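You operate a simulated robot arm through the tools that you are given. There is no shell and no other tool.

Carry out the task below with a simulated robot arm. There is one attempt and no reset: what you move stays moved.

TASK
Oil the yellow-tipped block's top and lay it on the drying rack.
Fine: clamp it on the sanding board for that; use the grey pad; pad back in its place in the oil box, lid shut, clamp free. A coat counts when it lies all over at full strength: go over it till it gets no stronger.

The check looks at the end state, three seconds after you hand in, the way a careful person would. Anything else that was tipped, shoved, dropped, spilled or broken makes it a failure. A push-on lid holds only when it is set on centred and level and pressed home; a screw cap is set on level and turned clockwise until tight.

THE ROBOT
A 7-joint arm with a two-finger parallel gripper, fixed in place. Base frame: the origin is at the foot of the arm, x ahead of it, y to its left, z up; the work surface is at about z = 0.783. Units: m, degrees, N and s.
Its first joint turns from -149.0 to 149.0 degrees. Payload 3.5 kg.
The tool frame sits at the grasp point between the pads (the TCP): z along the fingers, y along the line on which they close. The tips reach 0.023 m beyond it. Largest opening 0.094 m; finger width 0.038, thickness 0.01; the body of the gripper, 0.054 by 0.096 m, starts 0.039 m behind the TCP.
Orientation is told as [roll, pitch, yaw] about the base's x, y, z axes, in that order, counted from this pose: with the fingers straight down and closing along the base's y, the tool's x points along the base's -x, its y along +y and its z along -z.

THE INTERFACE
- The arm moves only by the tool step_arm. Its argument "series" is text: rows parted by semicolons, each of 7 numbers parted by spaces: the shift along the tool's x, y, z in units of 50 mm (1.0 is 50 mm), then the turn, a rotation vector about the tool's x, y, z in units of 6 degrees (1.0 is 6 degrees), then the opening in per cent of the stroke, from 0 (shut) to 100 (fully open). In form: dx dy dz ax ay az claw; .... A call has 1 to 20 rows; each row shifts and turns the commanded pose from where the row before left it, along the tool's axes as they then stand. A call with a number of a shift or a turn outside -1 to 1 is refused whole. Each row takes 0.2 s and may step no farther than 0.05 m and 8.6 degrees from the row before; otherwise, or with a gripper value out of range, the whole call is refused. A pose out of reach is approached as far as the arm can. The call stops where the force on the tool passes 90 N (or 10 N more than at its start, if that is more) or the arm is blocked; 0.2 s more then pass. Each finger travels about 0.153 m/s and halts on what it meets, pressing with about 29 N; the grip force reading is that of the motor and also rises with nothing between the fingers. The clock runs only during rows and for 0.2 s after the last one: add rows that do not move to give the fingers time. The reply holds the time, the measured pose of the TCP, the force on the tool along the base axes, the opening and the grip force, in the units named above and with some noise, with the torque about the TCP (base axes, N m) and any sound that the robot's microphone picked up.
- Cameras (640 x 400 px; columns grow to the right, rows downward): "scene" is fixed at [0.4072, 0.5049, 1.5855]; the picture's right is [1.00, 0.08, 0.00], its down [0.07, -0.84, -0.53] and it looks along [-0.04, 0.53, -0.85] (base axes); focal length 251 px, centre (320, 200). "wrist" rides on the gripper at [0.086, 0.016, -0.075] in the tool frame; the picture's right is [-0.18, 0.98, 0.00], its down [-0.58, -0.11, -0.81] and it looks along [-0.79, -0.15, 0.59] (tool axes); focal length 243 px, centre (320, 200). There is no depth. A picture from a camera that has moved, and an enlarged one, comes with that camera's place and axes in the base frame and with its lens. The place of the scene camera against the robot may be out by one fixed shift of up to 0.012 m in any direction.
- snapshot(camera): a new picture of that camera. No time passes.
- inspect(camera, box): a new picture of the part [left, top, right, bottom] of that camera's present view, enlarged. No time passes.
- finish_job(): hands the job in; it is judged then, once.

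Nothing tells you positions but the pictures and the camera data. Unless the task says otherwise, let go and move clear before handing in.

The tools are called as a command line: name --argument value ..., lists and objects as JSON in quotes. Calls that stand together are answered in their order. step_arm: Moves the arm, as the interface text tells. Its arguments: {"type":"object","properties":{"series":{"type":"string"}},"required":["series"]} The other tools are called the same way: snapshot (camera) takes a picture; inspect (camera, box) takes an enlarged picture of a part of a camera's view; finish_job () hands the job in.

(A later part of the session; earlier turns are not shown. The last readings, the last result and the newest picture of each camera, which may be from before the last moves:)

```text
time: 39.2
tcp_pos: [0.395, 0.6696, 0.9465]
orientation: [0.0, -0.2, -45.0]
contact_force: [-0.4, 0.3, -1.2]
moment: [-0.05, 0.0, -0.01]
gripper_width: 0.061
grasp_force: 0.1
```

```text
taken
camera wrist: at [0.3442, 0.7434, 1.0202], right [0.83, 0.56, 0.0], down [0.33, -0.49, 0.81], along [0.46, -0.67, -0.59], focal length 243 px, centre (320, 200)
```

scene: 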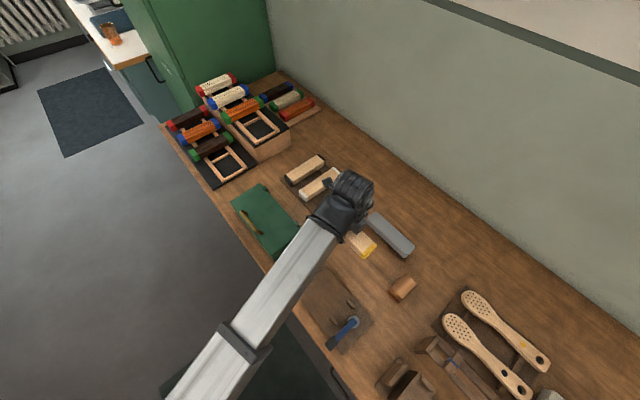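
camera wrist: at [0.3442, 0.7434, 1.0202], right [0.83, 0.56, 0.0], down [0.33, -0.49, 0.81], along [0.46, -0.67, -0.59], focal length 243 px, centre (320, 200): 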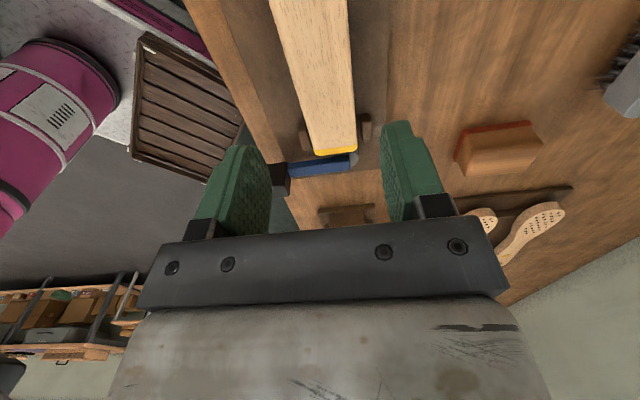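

step_arm --series "0 0.05 0.8 0 0 0 65;0 0 0.8 0 0 0 65;0 0 0.6 0 0 0 65;0 0 0.18 0 0 0 65;0 0 0 0 0 0 65;0 0 0 0 0 0 40;0 0 0 0 0 0 30;0 0 0 0 0 0 30;0 0 0 0 0 0 30"

step_arm --series "0 0 -0.1 0 0 0 30;-0.06 0 0 0 0 0 30;-0.06 0 0 0 0 0 30;0 0 0 0 0 0 30"

step_arm --series "0 0 0.05 0 0 0 30;0 0 0.05 0 0 0 30;0 0 0 0 0 0 30"

```text
time: 41.2
tcp_pos: [0.3972, 0.6724, 0.8281]
orientation: [0.0, 0.0, -44.9]
contact_force: [0.1, -0.2, 0.4]
moment: [0.22, 0.11, 0.0]
gripper_width: 0.0455
grasp_force: 29.2
```

```text
time: 42.2
tcp_pos: [0.4029, 0.6692, 0.8339]
orientation: [0.0, 0.1, -45.0]
contact_force: [-0.4, -0.5, -2.0]
moment: [-0.01, 0.02, 0.03]
gripper_width: 0.0457
grasp_force: 29.3
```

```text
time: 43.0
tcp_pos: [0.4018, 0.6679, 0.8278]
orientation: [-0.1, 0.0, -45.0]
contact_force: [0.2, 0.1, -2.0]
moment: [0.03, 0.01, -0.03]
gripper_width: 0.0458
grasp_force: 28.6
```

step_arm --series "0 0 0.05 0 0 0 30;0 0 0.05 0 0 0 30;0 0 0 0 0 0 30"

inspect --camera "scene" --box '[280, 245, 390, 345]'

```text
time: 43.8
tcp_pos: [0.4009, 0.6683, 0.8237]
orientation: [0.0, 0.0, -44.9]
contact_force: [-3.3, 2.8, 9.8]
moment: [-0.63, -0.58, 0.01]
gripper_width: 0.0458
grasp_force: 29.1
```

```text
4.00 times, centred on (335, 295) of scene
camera zoom: at [0.4072, 0.5049, 1.5855], right [1.0, 0.08, 0.0], down [0.07, -0.84, -0.53], along [-0.04, 0.53, -0.85], focal length 1004 px, centre (260, -180)
```

zoom: 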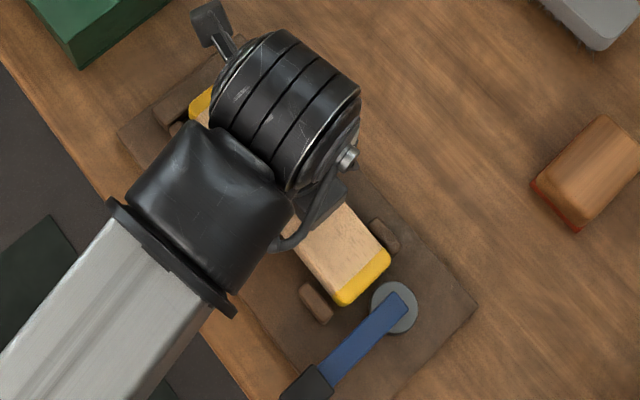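

Far end touches first, as expected for the tilted block. Release and look.

step_arm --series "0 0 0 0 0 0 55;0 0 0 0 0 0 65;0 0 0 0 0 0 65;0 0 -0.4 0 0 0 65;0 0 -0.8 0 0 0 65;0 0 -0.8 0 0 0 65;0.8 0 -0.5 0 0 0 65;0.8 0 -0.5 0 0 0 65;0.8 0 -0.5 0 0 0 65;0 0 0 0 0 0 65"

inspect --camera "wrist" --box '[270, 20, 400, 120]'

inspect --camera "scene" --box '[280, 245, 390, 345]'

inspect --camera "wrist" --box '[280, 140, 400, 230]'

```text
time: 46.0
tcp_pos: [0.3161, 0.7548, 0.9988]
orientation: [0.0, 0.0, -44.9]
contact_force: [0.5, -0.4, -0.5]
moment: [-0.03, 0.0, 0.02]
gripper_width: 0.061
grasp_force: 0.2
```

```text
4.00 times, centred on (335, 70) of wrist
camera zoom: at [0.2652, 0.8269, 1.0719], right [0.83, 0.56, 0.0], down [0.33, -0.49, 0.81], along [0.45, -0.67, -0.59], focal length 970 px, centre (260, 720)
```

zoom: 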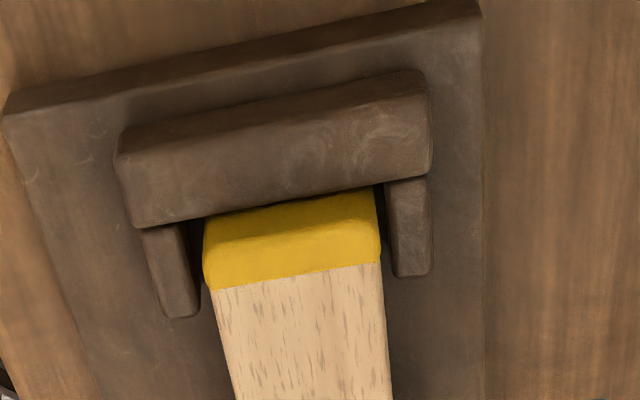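

```text
4.00 times, centred on (335, 295) of scene
camera zoom: at [0.4072, 0.5049, 1.5855], right [1.0, 0.08, 0.0], down [0.07, -0.84, -0.53], along [-0.04, 0.53, -0.85], focal length 1004 px, centre (260, -180)
```

zoom: 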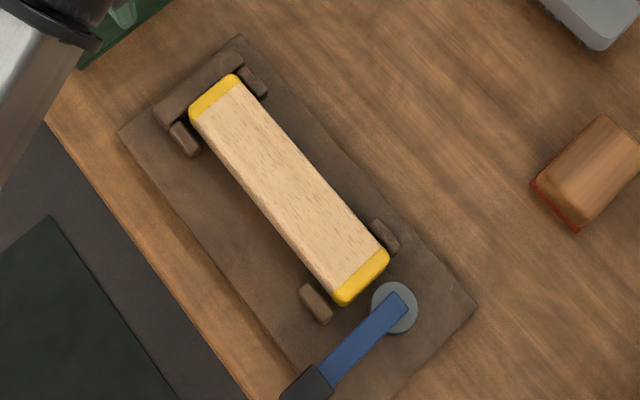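

```text
4.44 times, centred on (340, 185) of wrist
camera zoom: at [0.2652, 0.8269, 1.0719], right [0.83, 0.56, 0.0], down [0.33, -0.49, 0.81], along [0.45, -0.67, -0.59], focal length 1078 px, centre (231, 267)
```

zoom: 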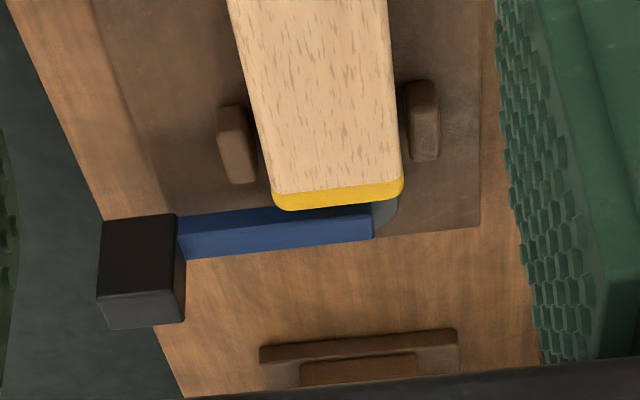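

The block has now dropped flat behind the stop bar. The clamp's black knob is an upright grip at about (u −0.08, w 0.68), top z ≈ 0.852; I'll turn to yaw 45° and hover over it.

step_arm --series "0 0 0 0 0 -1 60;0 0 0 0 0 -1 60;0 0 0 0 0 -1 60;0 0 0 0 0 -1 60;0 0 0 0 0 -1 60;0 0 0 0 0 -1 60;0 0 0 0 0 -1 60;0 0 0 0 0 -1 60;0 0 0 0 0 -1 60;0 0 0 0 0 -1 60;0 0 0 0 0 -1 60;0 0 0 0 0 -1 60;0 0 0 0 0 -1 60;0 0 0 0 0 -1 60;0 0 0 0 0 -1 60;0 0 0 0 0 0 60"

step_arm --series "0.257 -0.767 0 0 0 0 60;0.257 -0.767 0 0 0 0 60;0.257 -0.767 0 0 0 0 60;0.257 -0.767 0 0 0 0 60;0.257 -0.767 0 0 0 0 60;0.257 -0.767 0 0 0 0 60;0 0 0.8 0 0 0 60;0 0 0 0 0 0 60"

snapshot --camera "wrist"

inspect --camera "scene" --box '[280, 245, 420, 385]'

```text
time: 49.4
tcp_pos: [0.3175, 0.7526, 0.9971]
orientation: [0.0, 0.0, 45.1]
contact_force: [-0.9, -0.2, 0.1]
moment: [0.0, -0.01, 0.04]
gripper_width: 0.0563
grasp_force: 0.1
```

```text
time: 51.2
tcp_pos: [0.4258, 0.536, 0.9583]
orientation: [0.0, -0.1, 45.0]
contact_force: [1.0, 0.2, -0.2]
moment: [-0.03, 0.04, 0.01]
gripper_width: 0.0566
grasp_force: 0.1
```

```text
taken
camera wrist: at [0.3517, 0.4863, 1.0315], right [-0.56, 0.83, 0.0], down [0.49, 0.33, 0.81], along [0.67, 0.46, -0.59], focal length 243 px, centre (320, 200)
```

wrist: 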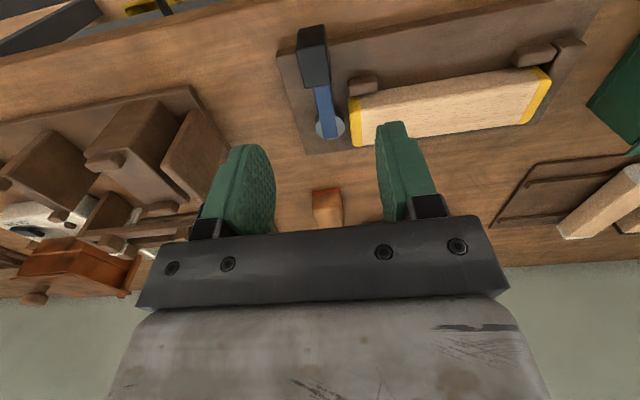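

```text
2.86 times, centred on (350, 315) of scene
camera zoom: at [0.4072, 0.5049, 1.5855], right [1.0, 0.08, 0.0], down [0.07, -0.84, -0.53], along [-0.04, 0.53, -0.85], focal length 717 px, centre (234, -129)
```

zoom: 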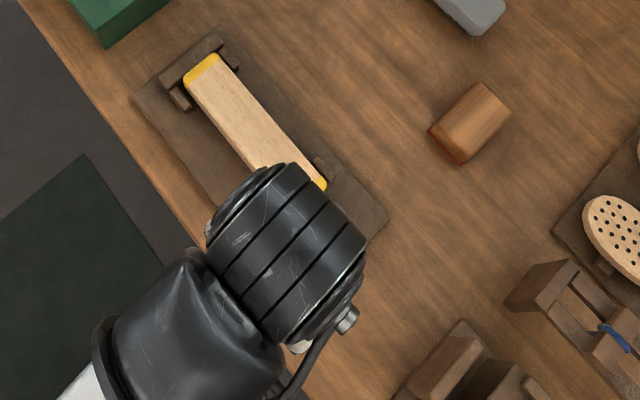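

inspect --camera "wrist" --box '[260, 10, 400, 160]'

```text
2.67 times, centred on (330, 85) of wrist
camera zoom: at [0.3517, 0.4863, 1.0315], right [-0.56, 0.83, 0.0], down [0.49, 0.33, 0.81], along [0.67, 0.46, -0.59], focal length 647 px, centre (293, 507)
```

zoom: 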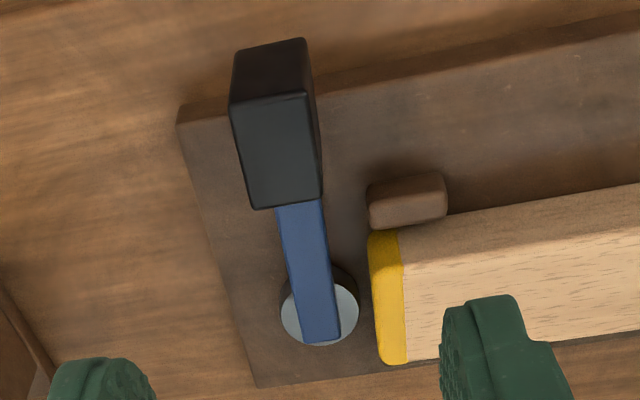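

The knob's top is centred at about u −0.075, w 0.677, pivot about 0.077 m outward. I'll descend over it and grip.

step_arm --series "0.06 -0.06 0.8 0 0 0 60;0 0 0.8 0 0 0 60;0 0 0.72 0 0 0 60;0 0 0 0 0 0 60"

snapshot --camera "wrist"

```text
time: 52.2
tcp_pos: [0.4255, 0.5321, 0.8424]
orientation: [0.0, 0.0, 44.9]
contact_force: [-0.8, -0.1, -0.3]
moment: [0.02, 0.02, 0.01]
gripper_width: 0.0565
grasp_force: 0.0
```

```text
taken
camera wrist: at [0.3516, 0.4825, 0.9165], right [-0.56, 0.83, 0.0], down [0.49, 0.33, 0.81], along [0.67, 0.46, -0.59], focal length 243 px, centre (320, 200)
```

wrist: 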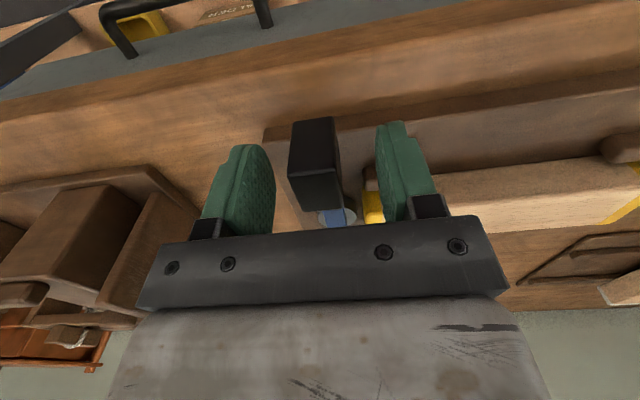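

The knob is between the fingers. Close on it, then swing the lever a first part of the arc away from the block.

step_arm --series "0 0 0 0 0 0 35;0 0 0 0 0 0 10;0 0 0 0 0 0 10;0 0 0 0 0 0 10"

step_arm --series "-0.009 -0.164 0 0 0 -1 10;-0.009 -0.164 0 0 0 -1 10;-0.009 -0.164 0 0 0 -1 10;0 0 0 0 0 0 10"

inspect --camera "scene" --box '[280, 245, 420, 385]'

```text
time: 53.2
tcp_pos: [0.4265, 0.5312, 0.8437]
orientation: [-0.1, 0.1, 44.8]
contact_force: [11.4, -12.8, -5.0]
moment: [0.14, -0.1, -0.55]
gripper_width: 0.0215
grasp_force: 45.2
```

```text
time: 54.2
tcp_pos: [0.4461, 0.516, 0.8427]
orientation: [0.0, 0.0, 63.0]
contact_force: [10.3, -11.5, -0.8]
moment: [-0.05, -0.07, -1.09]
gripper_width: 0.0218
grasp_force: 44.8
```

```text
2.86 times, centred on (350, 315) of scene
camera zoom: at [0.4072, 0.5049, 1.5855], right [1.0, 0.08, 0.0], down [0.07, -0.84, -0.53], along [-0.04, 0.53, -0.85], focal length 717 px, centre (234, -129)
```

zoom: 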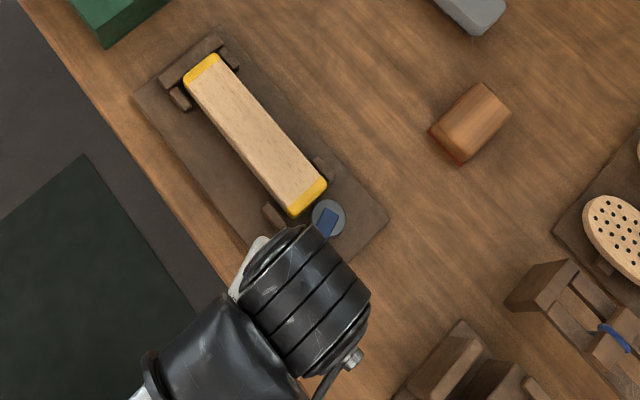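

The lever turns smoothly. Continue the swing.

step_arm --series "-0.009 -0.164 0 0 0 -1 10;-0.009 -0.164 0 0 0 -1 10;-0.009 -0.164 0 0 0 -1 10;-0.009 -0.164 0 0 0 -1 10;0 0 0 0 0 0 10"

inspect --camera "scene" --box '[280, 245, 420, 385]'

```text
time: 55.4
tcp_pos: [0.4783, 0.5096, 0.8427]
orientation: [0.1, 0.1, 87.0]
contact_force: [10.5, -6.5, 16.2]
moment: [-0.91, 0.27, -0.85]
gripper_width: 0.0218
grasp_force: 44.8
```

```text
2.86 times, centred on (350, 315) of scene
camera zoom: at [0.4072, 0.5049, 1.5855], right [1.0, 0.08, 0.0], down [0.07, -0.84, -0.53], along [-0.04, 0.53, -0.85], focal length 717 px, centre (234, -129)
```

zoom: 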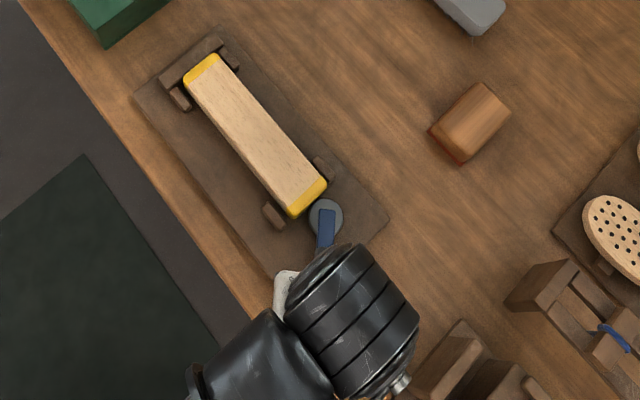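

A vertical force of 16 N appeared; I'll look before going further.

snapshot --camera "wrist"

snapshot --camera "scene"

inspect --camera "scene" --box '[340, 290, 460, 400]'

```text
taken
camera wrist: at [0.4552, 0.4228, 0.9166], right [-0.97, 0.23, 0.0], down [0.14, 0.57, 0.81], along [0.19, 0.78, -0.59], focal length 243 px, centre (320, 200)
```

wrist: 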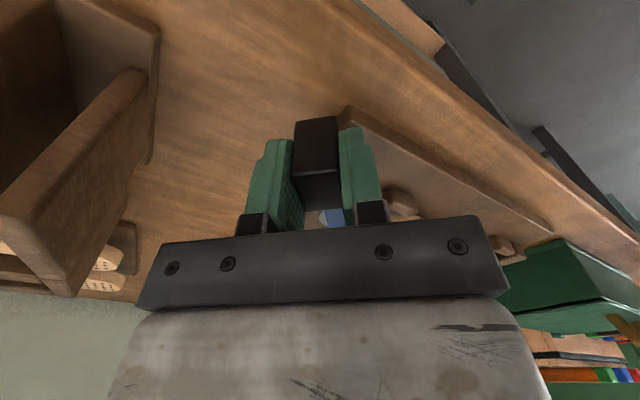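

```text
taken
```

scene: 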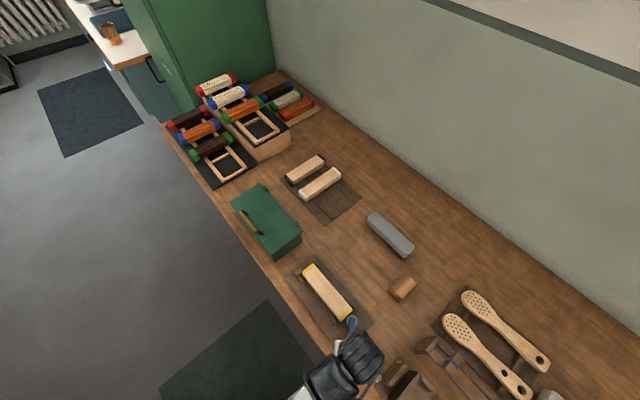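

```text
3.64 times, centred on (400, 345) of scene
camera zoom: at [0.4072, 0.5049, 1.5855], right [1.0, 0.08, 0.0], down [0.07, -0.84, -0.53], along [-0.04, 0.53, -0.85], focal length 913 px, centre (29, -327)
```

zoom: 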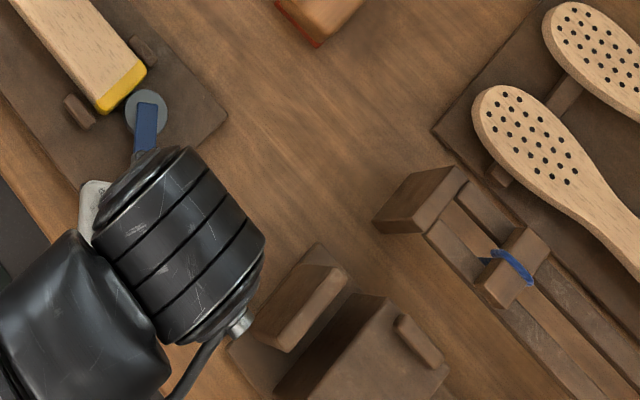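

The eccentric disc has moved about 4–5 mm toward the block so far. I'll continue slowly, two steps at a time, watching the forces.

step_arm --series "-0.009 -0.164 0 0 0 -1 10;-0.009 -0.164 0 0 0 -1 10;0 0 0 0 0 0 10"

inspect --camera "scene" --box '[320, 280, 400, 350]'

```text
time: 56.2
tcp_pos: [0.4936, 0.5086, 0.8436]
orientation: [-0.1, -0.1, 98.9]
contact_force: [16.3, 0.0, 28.3]
moment: [-0.47, 0.4, -1.19]
gripper_width: 0.0216
grasp_force: 45.0
```

```text
5.71 times, centred on (360, 315) of scene
camera zoom: at [0.4072, 0.5049, 1.5855], right [1.0, 0.08, 0.0], down [0.07, -0.84, -0.53], along [-0.04, 0.53, -0.85], focal length 1434 px, centre (91, -457)
```

zoom: 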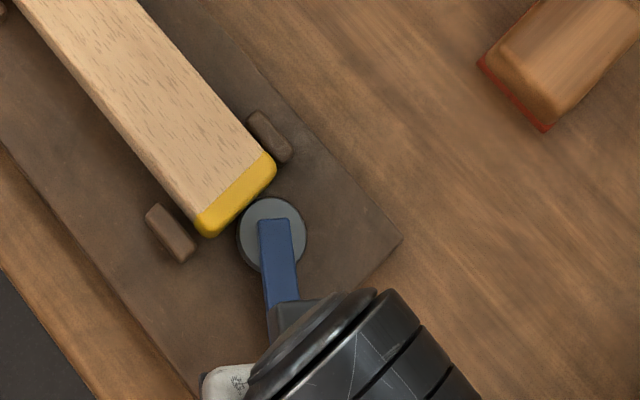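

step_arm --series "0 0 -0.04 0 0 0 10;0 0 0 0 0 0 10"

snapshot --camera "wrist"

```text
time: 56.8
tcp_pos: [0.4928, 0.509, 0.8424]
orientation: [0.2, 0.2, 98.9]
contact_force: [15.1, -1.8, -27.5]
moment: [0.64, -0.47, -1.14]
gripper_width: 0.0219
grasp_force: 45.5
```

```text
taken
camera wrist: at [0.4894, 0.4213, 0.9168], right [-1.0, 0.03, 0.0], down [0.02, 0.59, 0.81], along [0.02, 0.81, -0.59], focal length 243 px, centre (320, 200)
```

wrist: 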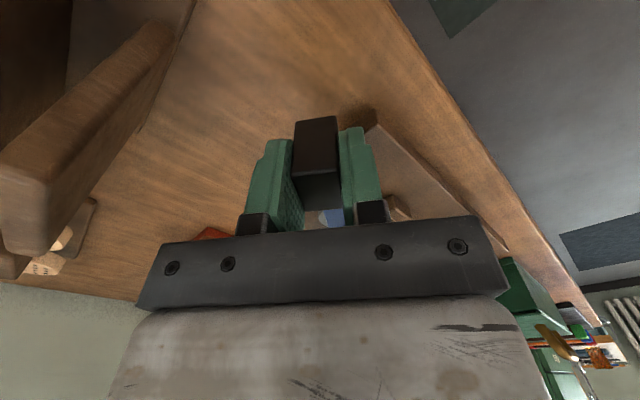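

The lever is simply rigid vertically (a 1 mm mismatch makes ~27 N). I'll recentre the height and continue the swing.

step_arm --series "-0.009 -0.164 0.02 0 0 -1 10;-0.009 -0.164 0 0 0 -1 10;0 0 0 0 0 0 10"

step_arm --series "-0.009 -0.164 0 0 0 -1 10;-0.009 -0.164 0 0 0 -1 10;0 0 0 0 0 0 10"

inspect --camera "scene" --box '[320, 280, 400, 350]'

```text
time: 57.6
tcp_pos: [0.5086, 0.5143, 0.8426]
orientation: [0.1, 0.2, 111.0]
contact_force: [12.2, -3.0, -25.4]
moment: [-0.48, -0.76, -0.88]
gripper_width: 0.0217
grasp_force: 45.0
```

```text
time: 58.4
tcp_pos: [0.5242, 0.5201, 0.843]
orientation: [0.1, 0.0, 123.2]
contact_force: [11.8, -8.9, -26.6]
moment: [0.06, -0.32, -0.35]
gripper_width: 0.0217
grasp_force: 45.0
```

```text
5.71 times, centred on (360, 315) of scene
camera zoom: at [0.4072, 0.5049, 1.5855], right [1.0, 0.08, 0.0], down [0.07, -0.84, -0.53], along [-0.04, 0.53, -0.85], focal length 1434 px, centre (91, -457)
```

zoom: 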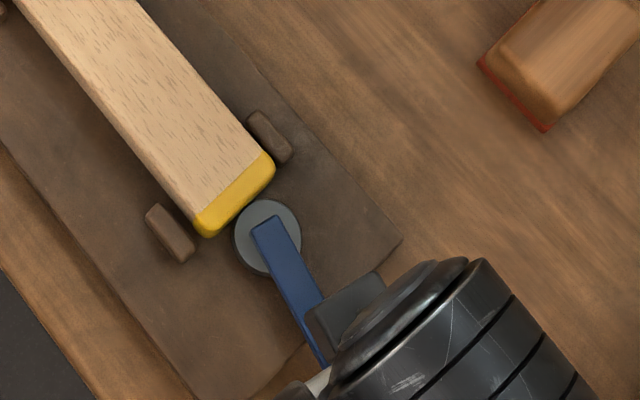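

step_arm --series "-0.009 -0.164 0.02 0 0 -1 10;-0.009 -0.164 0 0 0 -1 10;0 0 0 0 0 0 10"

inspect --camera "scene" --box '[320, 280, 400, 350]'

inspect --camera "scene" --box '[285, 250, 345, 295]'

```text
time: 59.2
tcp_pos: [0.5367, 0.5316, 0.8428]
orientation: [-0.1, 0.1, 135.1]
contact_force: [7.4, -7.7, 13.6]
moment: [-0.64, -0.28, -0.05]
gripper_width: 0.0218
grasp_force: 44.5
```

```text
5.71 times, centred on (360, 315) of scene
camera zoom: at [0.4072, 0.5049, 1.5855], right [1.0, 0.08, 0.0], down [0.07, -0.84, -0.53], along [-0.04, 0.53, -0.85], focal length 1434 px, centre (91, -457)
```

zoom: 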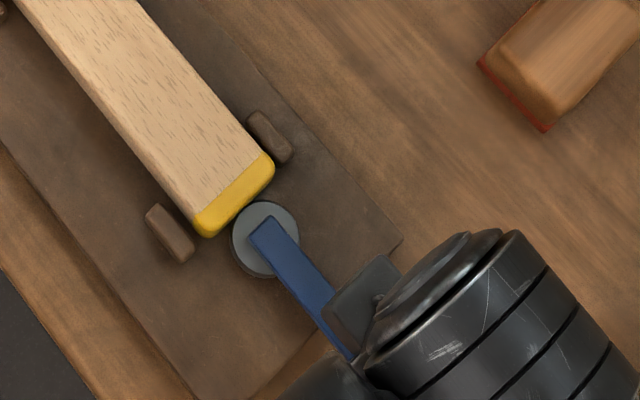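

```text
8.89 times, centred on (315, 272) of scene
camera zoom: at [0.4072, 0.5049, 1.5855], right [1.0, 0.08, 0.0], down [0.07, -0.84, -0.53], along [-0.04, 0.53, -0.85], focal length 2231 px, centre (364, -444)
```

zoom: 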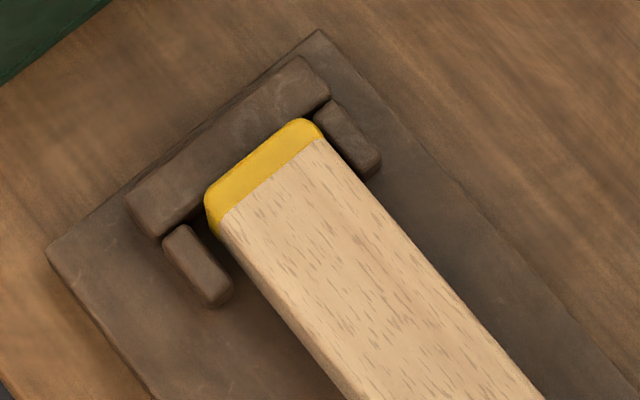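

The lever now points along the board and the disc is at about its greatest throw; I feel no resistance yet. I'll turn a little further to see whether it bites.

step_arm --series "-0.009 -0.164 0 0 0 -1 10;0 0 0 0 0 0 10"

step_arm --series "-0.009 -0.164 0 0 0 -1 10;0 0 0 0 0 0 10"

inspect --camera "scene" --box '[320, 280, 400, 350]'

snapshot --camera "wrist"

```text
time: 59.8
tcp_pos: [0.5373, 0.5338, 0.843]
orientation: [0.6, -0.1, 141.0]
contact_force: [-34.7, -45.3, 14.3]
moment: [-0.48, -1.01, -1.16]
gripper_width: 0.0242
grasp_force: 44.7
```

```text
time: 60.2
tcp_pos: [0.5357, 0.5344, 0.8421]
orientation: [1.7, -0.3, 145.3]
contact_force: [-23.5, -26.5, 21.6]
moment: [0.27, -0.46, -1.03]
gripper_width: 0.0265
grasp_force: 45.5
stopped in row 1: the force on the tool passed its limit at 94 N (the readings are from after the stop); the commanded pose is now the measured one
```

```text
5.71 times, centred on (360, 315) of scene
camera zoom: at [0.4072, 0.5049, 1.5855], right [1.0, 0.08, 0.0], down [0.07, -0.84, -0.53], along [-0.04, 0.53, -0.85], focal length 1434 px, centre (91, -457)
```

zoom: 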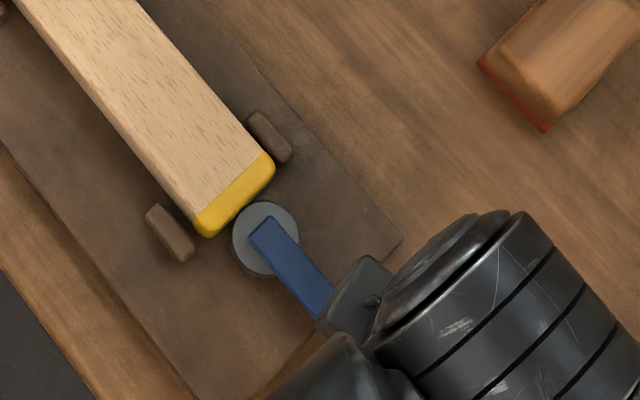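

```text
taken
camera wrist: at [0.5982, 0.4725, 0.9165], right [-0.71, -0.7, 0.03], down [-0.4, 0.44, 0.8], along [-0.58, 0.56, -0.59], focal length 243 px, centre (320, 200)
```

wrist: 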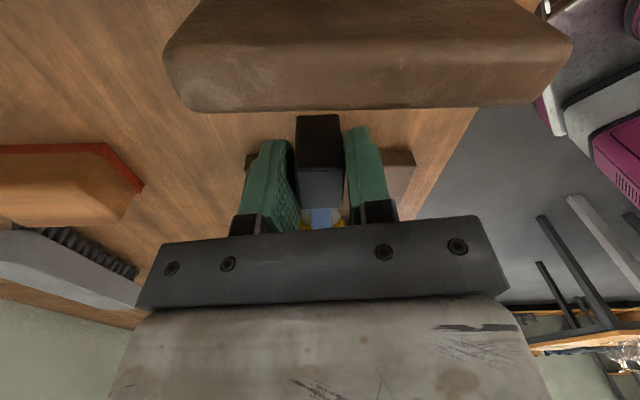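

The lever hit its end stop: fully closed. I'll let go, rise, and check whether the block is held.

step_arm --series "0 0 0 0 0 0.5 10;0 0 0 0 0 0.5 40;0 0 0 0 0 0 60;0 0 0 0 0 0 60;0 0 -0.4 0 0 0 60;0 0 -0.8 0 0 0 60;0 0 -0.8 0 0 0 60;0 0 -0.8 0 0 0 60;0 0 0 0 0 0 60"

snapshot --camera "wrist"

inspect --camera "scene" --box '[280, 245, 420, 385]'

```text
time: 62.2
tcp_pos: [0.5425, 0.5388, 0.9827]
orientation: [1.6, -0.1, 139.4]
contact_force: [0.5, 0.1, 0.0]
moment: [0.0, 0.03, 0.0]
gripper_width: 0.0564
grasp_force: 0.1
```

```text
taken
camera wrist: at [0.5964, 0.4727, 1.0552], right [-0.78, -0.63, 0.03], down [-0.36, 0.48, 0.8], along [-0.52, 0.62, -0.59], focal length 243 px, centre (320, 200)
```

wrist: 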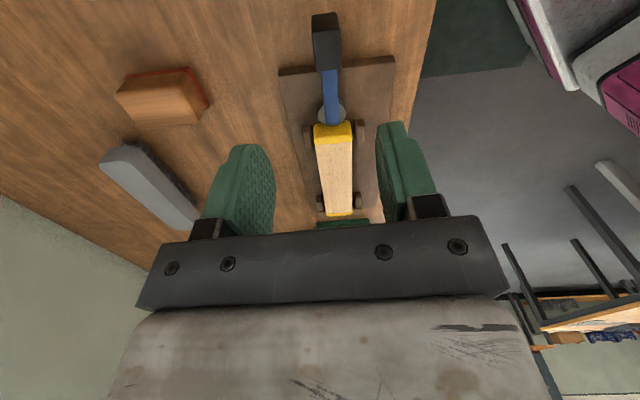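

```text
2.86 times, centred on (350, 315) of scene
camera zoom: at [0.4072, 0.5049, 1.5855], right [1.0, 0.08, 0.0], down [0.07, -0.84, -0.53], along [-0.04, 0.53, -0.85], focal length 717 px, centre (234, -129)
```

zoom: 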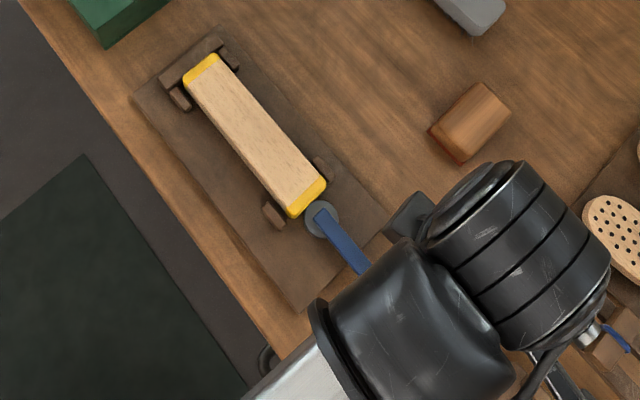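

inspect --camera "wrist" --box '[270, 0, 410, 120]'

inspect --camera "wrist" --box '[280, 85, 400, 235]'

```text
3.33 times, centred on (340, 60) of wrist
camera zoom: at [0.5964, 0.4727, 1.0552], right [-0.78, -0.63, 0.03], down [-0.36, 0.48, 0.8], along [-0.52, 0.62, -0.59], focal length 809 px, centre (253, 667)
```

zoom: 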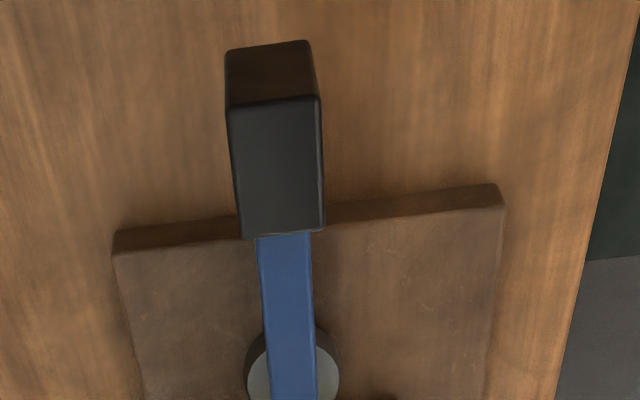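

```text
2.67 times, centred on (340, 160) of wrist
camera zoom: at [0.5964, 0.4727, 1.0552], right [-0.78, -0.63, 0.03], down [-0.36, 0.48, 0.8], along [-0.52, 0.62, -0.59], focal length 647 px, centre (267, 307)
```

zoom: 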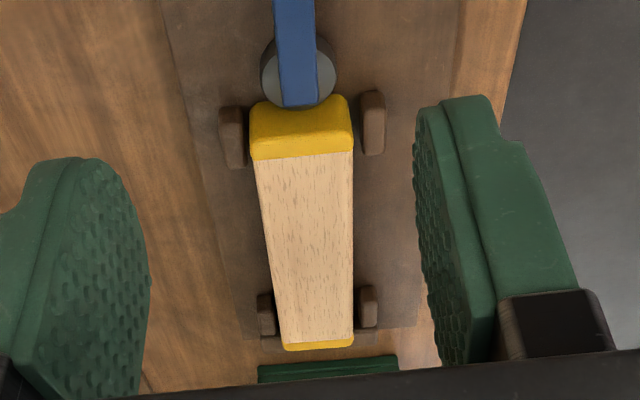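

The disc appears to overlap the block's end face (touching or within a millimetre or two). I'll straighten the tool, grasp the block lightly where it lies and test if it can be moved.

step_arm --series "0 0 0 0.27 0 0.73 65;-0.77 0.03 0 0 0 0 65;-0.77 0.03 0 0 0 0 65;-0.77 0.03 0 0 0 0 65;-0.77 0.03 0 0 0 0 65;-0.77 0.03 0 0 0 0 65;0 0 0.8 0 0 0 65;0 0 0 0 0 0 65"

snapshot --camera "wrist"

```text
time: 64.0
tcp_pos: [0.4004, 0.6697, 0.9424]
orientation: [-0.1, -0.1, 135.0]
contact_force: [0.3, -1.3, 1.2]
moment: [0.02, 0.0, 0.0]
gripper_width: 0.0612
grasp_force: 0.0
```

```text
taken
camera wrist: at [0.449, 0.5969, 1.0159], right [-0.82, -0.57, 0.0], down [-0.34, 0.49, 0.81], along [-0.45, 0.67, -0.59], focal length 243 px, centre (320, 200)
```

wrist: 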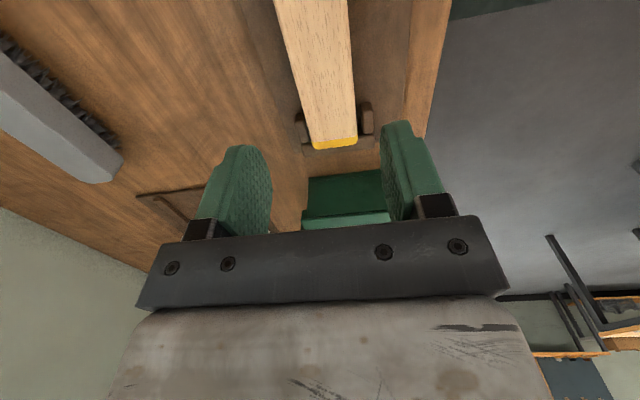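

step_arm --series "0 0 0.8 0 0 0 65;0 0 0.8 0 0 0 65;0 0 0.72 0 0 0 65;0 0 0 0 0 0 65;0 0 0 0 0 0 40;0 0 0 0 0 0 35;0 0 0 0 0 0 35;0 0 0 0 0 0 35"

step_arm --series "0.05 0 0 0 0 0 35;0 0 0 0 0 0 35"

step_arm --series "-0.1 0 0 0 0 0 35;0 0 0 0 0 0 35"

```text
time: 65.8
tcp_pos: [0.3992, 0.6697, 0.826]
orientation: [-0.1, 0.0, 135.0]
contact_force: [-6.4, -5.4, -5.9]
moment: [-0.06, 0.19, -0.32]
gripper_width: 0.0458
grasp_force: 29.0
```

```text
time: 66.4
tcp_pos: [0.3996, 0.6693, 0.8255]
orientation: [-0.1, -0.2, 135.1]
contact_force: [-25.1, 9.7, -2.1]
moment: [-0.11, 0.21, -0.48]
gripper_width: 0.0457
grasp_force: 29.6
```

```text
time: 67.0
tcp_pos: [0.4006, 0.6696, 0.8258]
orientation: [-0.1, 0.3, 135.0]
contact_force: [-0.4, -15.8, 1.4]
moment: [0.07, 0.41, 0.19]
gripper_width: 0.0458
grasp_force: 29.5
```

Pushing ±2.5 mm gave 25 N back with no motion: the block is firmly clamped. Releasing it, rising, and moving to view the oil box.

step_arm --series "0.05 0 0 0 0 0 35;0 0 0 0 0 0 55;0 0 0 0 0 0 65;0 0 0 0 0 0 65;0 0 -0.4 0 0 0 65;0 0 -0.9 0 0 0 65;0 0 -0.9 0 0 0 65;0 0 -0.9 0 0 0 65;0 0 -0.9 0 0 0 65;0 0 0 0 0 0 100"

snapshot --camera "wrist"

inspect --camera "scene" --box '[215, 170, 325, 270]'

```text
time: 69.2
tcp_pos: [0.4021, 0.6696, 1.0282]
orientation: [-0.1, 0.1, 134.9]
contact_force: [-0.3, 0.5, -0.6]
moment: [0.02, 0.02, 0.0]
gripper_width: 0.0942
grasp_force: 0.0
```

```text
taken
camera wrist: at [0.4492, 0.5965, 1.1], right [-0.82, -0.57, 0.0], down [-0.34, 0.49, 0.81], along [-0.46, 0.67, -0.59], focal length 243 px, centre (320, 200)
```

wrist: 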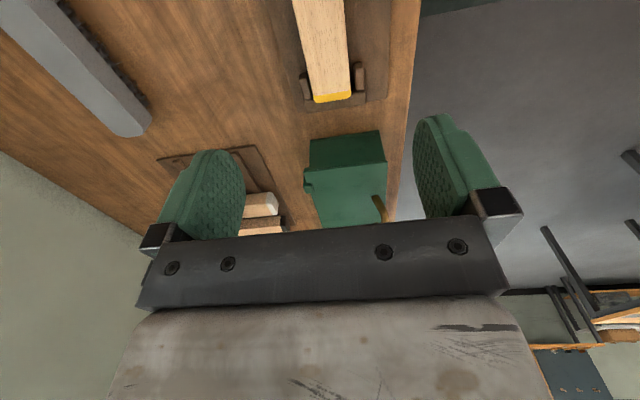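

```text
4.00 times, centred on (270, 220) of scene
camera zoom: at [0.4072, 0.5049, 1.5855], right [1.0, 0.08, 0.0], down [0.07, -0.84, -0.53], along [-0.04, 0.53, -0.85], focal length 1004 px, centre (520, 120)
```

zoom: 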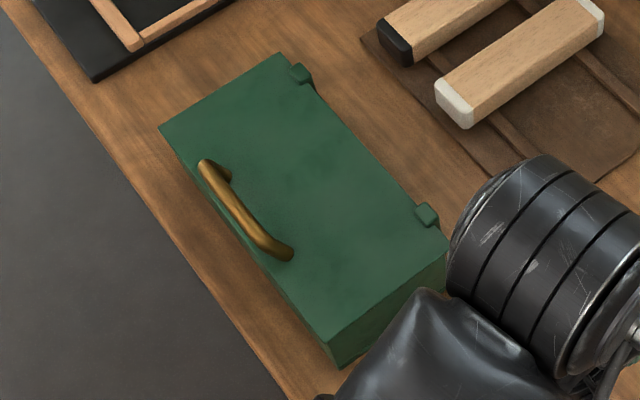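

The box lid spans about u −0.61…−0.37, w 0.69…0.81, hinges on the far (+w) side, with a brass bail handle near the front edge. I'll move closer to see the handle.

step_arm --series "-0.9 0 0 0 0 0 100;-0.9 0.2 0 0 0 0 100;-0.9 0.2 0 0 0 0 100;-0.8 0.2 0 0 0 0 100;0 0 0 0 0 0 100"

snapshot --camera "wrist"

inspect --camera "wrist" --box '[250, 30, 420, 220]'

```text
time: 70.4
tcp_pos: [0.2547, 0.7695, 1.0256]
orientation: [-0.2, -0.1, 135.0]
contact_force: [-0.1, 0.0, 0.3]
moment: [0.03, -0.02, 0.01]
gripper_width: 0.0942
grasp_force: 0.1
```

```text
taken
camera wrist: at [0.3029, 0.6976, 1.099], right [-0.82, -0.57, 0.0], down [-0.34, 0.49, 0.81], along [-0.45, 0.67, -0.59], focal length 243 px, centre (320, 200)
```

wrist: 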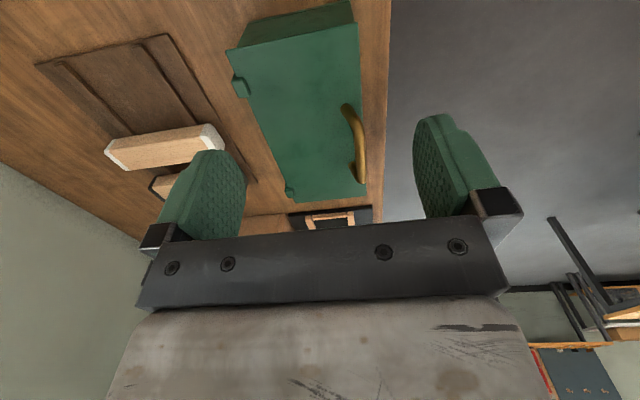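

```text
2.11 times, centred on (335, 125) of wrist
camera zoom: at [0.3029, 0.6976, 1.099], right [-0.82, -0.57, 0.0], down [-0.34, 0.49, 0.81], along [-0.45, 0.67, -0.59], focal length 511 px, centre (288, 358)
```

zoom: 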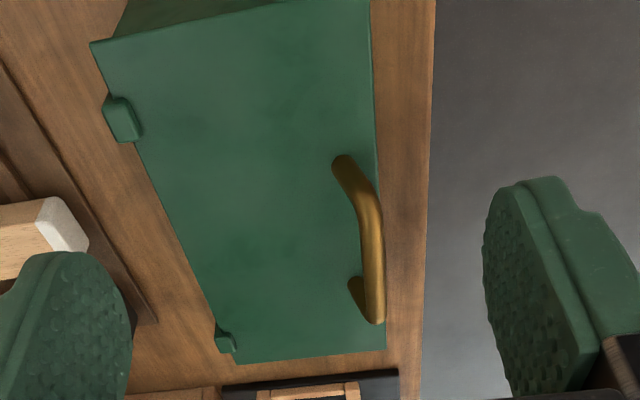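

The handle is a bail whose bar is at about u −0.487, w 0.697, z 0.89, leaning slightly out over the front edge. I'll hover over it with fingers closing across it.

step_arm --series "-0.82 0.18 0 0 0 0 60;-0.82 0.18 0 0 0 0 60;-0.82 0.18 0 0 0 0 60;0 0 0.7 0 0 0 60;0 0 0.7 0 0 0 60;0 0 0 0 0 0 60"

snapshot --camera "wrist"

inspect --camera "scene" --box '[215, 150, 325, 250]'

```text
time: 71.8
tcp_pos: [0.1493, 0.8394, 0.9555]
orientation: [-0.2, -0.1, 135.0]
contact_force: [0.2, 0.5, -0.2]
moment: [0.02, -0.06, -0.02]
gripper_width: 0.0563
grasp_force: 0.0
```

```text
taken
camera wrist: at [0.1971, 0.7674, 1.0289], right [-0.82, -0.57, 0.0], down [-0.34, 0.49, 0.81], along [-0.45, 0.67, -0.59], focal length 243 px, centre (320, 200)
```

wrist: 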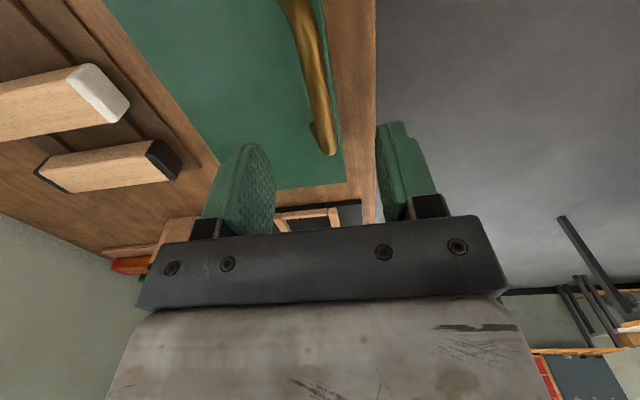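

```text
4.00 times, centred on (270, 200) of scene
camera zoom: at [0.4072, 0.5049, 1.5855], right [1.0, 0.08, 0.0], down [0.07, -0.84, -0.53], along [-0.04, 0.53, -0.85], focal length 1004 px, centre (520, 200)
```

zoom: 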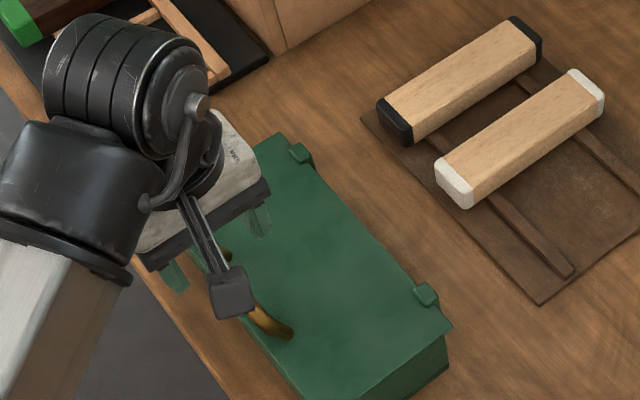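

The bar runs right between the fingers. Descend and grip it.

step_arm --series "0 0 0.7 0 0 0 60;0 0 0.6 0 0 0 60;0 0 0 0 0 0 60;0 0 0 0 0 0 30;0 0 0 0 0 0 5;0 0 0 0 0 0 5;0 0 0 0 0 0 5"

snapshot --camera "wrist"

```text
time: 73.4
tcp_pos: [0.1493, 0.8381, 0.8906]
orientation: [-0.2, 0.0, 135.0]
contact_force: [-7.8, -6.2, 1.7]
moment: [-0.04, -0.06, -0.74]
gripper_width: 0.0123
grasp_force: 44.8
```

```text
taken
camera wrist: at [0.1976, 0.7667, 0.964], right [-0.83, -0.56, 0.0], down [-0.34, 0.49, 0.81], along [-0.45, 0.67, -0.59], focal length 243 px, centre (320, 200)
```

wrist: 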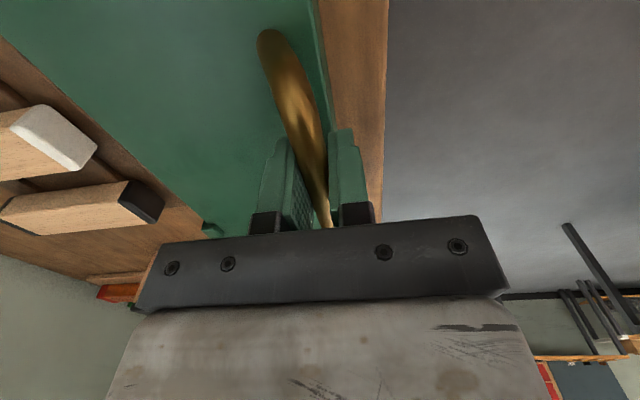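

Gripped at 0.0123 m. I'll now raise the lid along an arc about the far-side hinge, first two small steps to check the forces.

step_arm --series "0 -0.094 -0.244 0 0 0 5;0 -0.12 -0.23 0 0 0 5;0 0 0 0 0 0 5"

inspect --camera "scene" --box '[215, 150, 325, 250]'

```text
time: 74.2
tcp_pos: [0.1566, 0.8453, 0.9151]
orientation: [-0.2, 0.1, 135.1]
contact_force: [-11.3, -13.9, 9.3]
moment: [-0.23, -0.18, -0.34]
gripper_width: 0.0126
grasp_force: 44.7
```

```text
4.00 times, centred on (270, 200) of scene
camera zoom: at [0.4072, 0.5049, 1.5855], right [1.0, 0.08, 0.0], down [0.07, -0.84, -0.53], along [-0.04, 0.53, -0.85], focal length 1004 px, centre (520, 200)
```

zoom: 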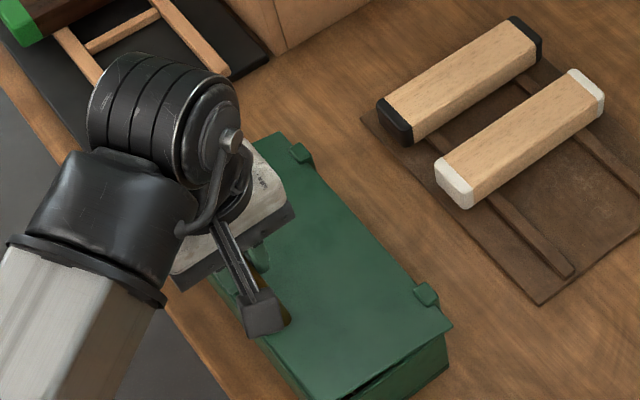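

The lid is lifting at its front. Continue the arc.

step_arm --series "0 -0.13 -0.22 0 0 0 5;0 -0.16 -0.205 0 0 0 5;0 -0.18 -0.185 0 0 0 5;0 0 0 0 0 0 5"

step_arm --series "0 -0.204 -0.162 0 0 0 5;0 -0.218 -0.142 0 0 0 5;0 -0.232 -0.116 0 0 0 5;0 0 0 0 0 0 5"

inspect --camera "scene" --box '[215, 150, 325, 250]'

```text
time: 75.2
tcp_pos: [0.1748, 0.865, 0.9449]
orientation: [-0.4, 0.0, 135.0]
contact_force: [4.7, -4.7, 0.2]
moment: [0.16, -0.04, 0.49]
gripper_width: 0.0126
grasp_force: 45.1
```

```text
time: 76.2
tcp_pos: [0.1969, 0.8864, 0.9667]
orientation: [-0.2, 0.0, 135.0]
contact_force: [5.0, -8.9, 4.2]
moment: [0.11, 0.16, 0.96]
gripper_width: 0.0125
grasp_force: 45.4
```

```text
4.00 times, centred on (270, 200) of scene
camera zoom: at [0.4072, 0.5049, 1.5855], right [1.0, 0.08, 0.0], down [0.07, -0.84, -0.53], along [-0.04, 0.53, -0.85], focal length 1004 px, centre (520, 200)
```

zoom: 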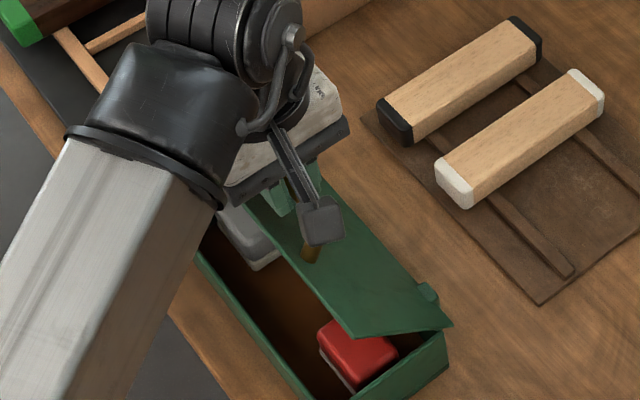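

The lid is opening; inside I see a grey pad and a red pad. Continue the arc past vertical.

step_arm --series "0 -0.244 -0.092 0 0 0 5;0 -0.252 -0.066 0 0 0 5;0 -0.258 -0.04 0 0 0 5;0 0 0 0 0 0 5"

step_arm --series "0 -0.258 -0.012 0 0 0 5;0 -0.26 0.014 0 0 0 5;0 -0.258 0.044 0 0 0 5;0 0 0 0 0 0 5"

inspect --camera "scene" --box '[215, 150, 325, 250]'

```text
time: 77.2
tcp_pos: [0.2229, 0.9135, 0.975]
orientation: [-0.1, -0.1, 135.1]
contact_force: [3.9, -5.6, -0.7]
moment: [0.22, 0.3, 1.45]
gripper_width: 0.0125
grasp_force: 45.2
```

```text
time: 78.2
tcp_pos: [0.2495, 0.942, 0.9736]
orientation: [-0.3, -0.1, 135.1]
contact_force: [-1.9, 2.0, 1.8]
moment: [0.46, 0.55, 1.76]
gripper_width: 0.0125
grasp_force: 44.8
```

```text
4.00 times, centred on (270, 200) of scene
camera zoom: at [0.4072, 0.5049, 1.5855], right [1.0, 0.08, 0.0], down [0.07, -0.84, -0.53], along [-0.04, 0.53, -0.85], focal length 1004 px, centre (520, 200)
```

zoom: 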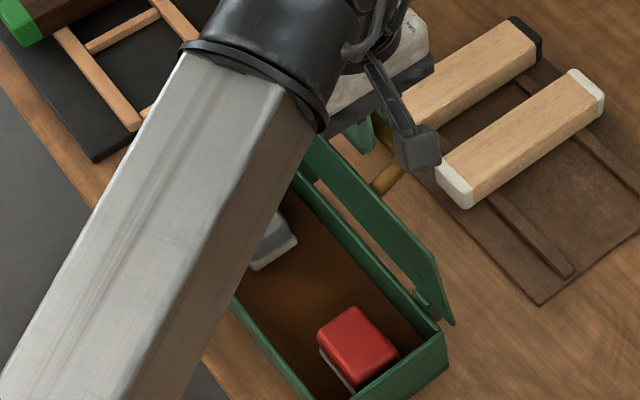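

step_arm --series "0 -0.25 0.068 0 0 0 5;0 -0.242 0.094 0 0 0 5;0 0 0 0 0 0 5"

step_arm --series "0 -0.235 0.115 0 0 0 5;0 -0.22 0.14 0 0 0 5;0 0 0 0 0 0 5"

inspect --camera "scene" --box '[215, 150, 325, 250]'

```text
time: 79.0
tcp_pos: [0.2671, 0.96, 0.9654]
orientation: [-0.2, 0.0, 135.1]
contact_force: [-6.7, 4.2, -4.3]
moment: [0.35, 0.41, 1.72]
gripper_width: 0.0126
grasp_force: 45.3
```

```text
time: 79.8
tcp_pos: [0.2782, 0.9689, 0.9558]
orientation: [0.7, -0.1, 135.2]
contact_force: [-61.3, -47.3, 33.5]
moment: [0.07, 0.22, 1.21]
gripper_width: 0.0129
grasp_force: 45.3
```

```text
4.00 times, centred on (270, 200) of scene
camera zoom: at [0.4072, 0.5049, 1.5855], right [1.0, 0.08, 0.0], down [0.07, -0.84, -0.53], along [-0.04, 0.53, -0.85], focal length 1004 px, centre (520, 200)
```

zoom: 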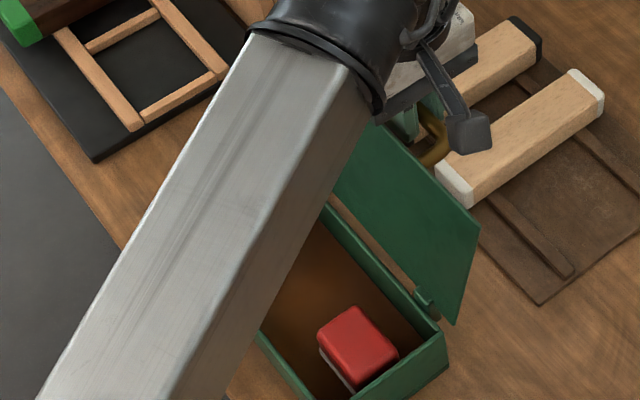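

The lid reached its stop, past vertical. I'll ease off, open slightly, and withdraw upward.

step_arm --series "0 0.12 -0.06 0 0 0 5;0 0 0 0 0 0 5;0 0 0 0 0 0 28;0 0 0 0 0 0 28;0 0 -0.4 0 0 0 28;0 0 -0.8 0 0 0 28;0 0 -0.8 0 0 0 28;0 0 0 0 0 0 28"

snapshot --camera "scene"

snapshot --camera "wrist"

```text
time: 81.6
tcp_pos: [0.2808, 0.9696, 1.0544]
orientation: [-0.1, 0.0, 135.0]
contact_force: [-0.1, 0.4, 0.9]
moment: [-0.01, 0.01, 0.02]
gripper_width: 0.0265
grasp_force: 0.1
```

```text
taken
```

scene: 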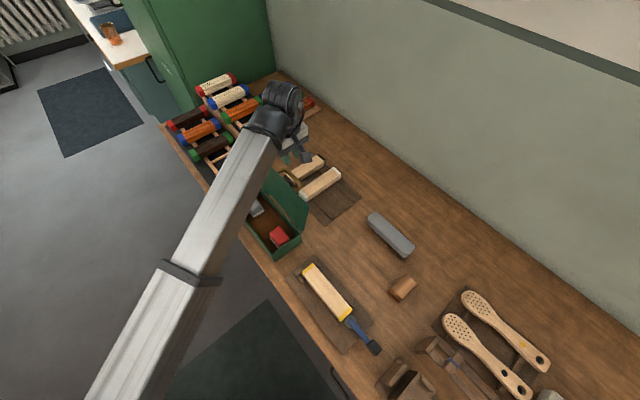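

```text
taken
camera wrist: at [0.3284, 0.8969, 1.1295], right [-0.82, -0.57, 0.0], down [-0.34, 0.49, 0.81], along [-0.45, 0.67, -0.59], focal length 243 px, centre (320, 200)
```

wrist: 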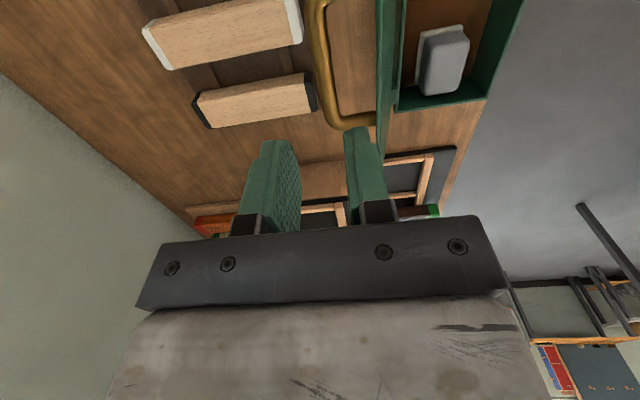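

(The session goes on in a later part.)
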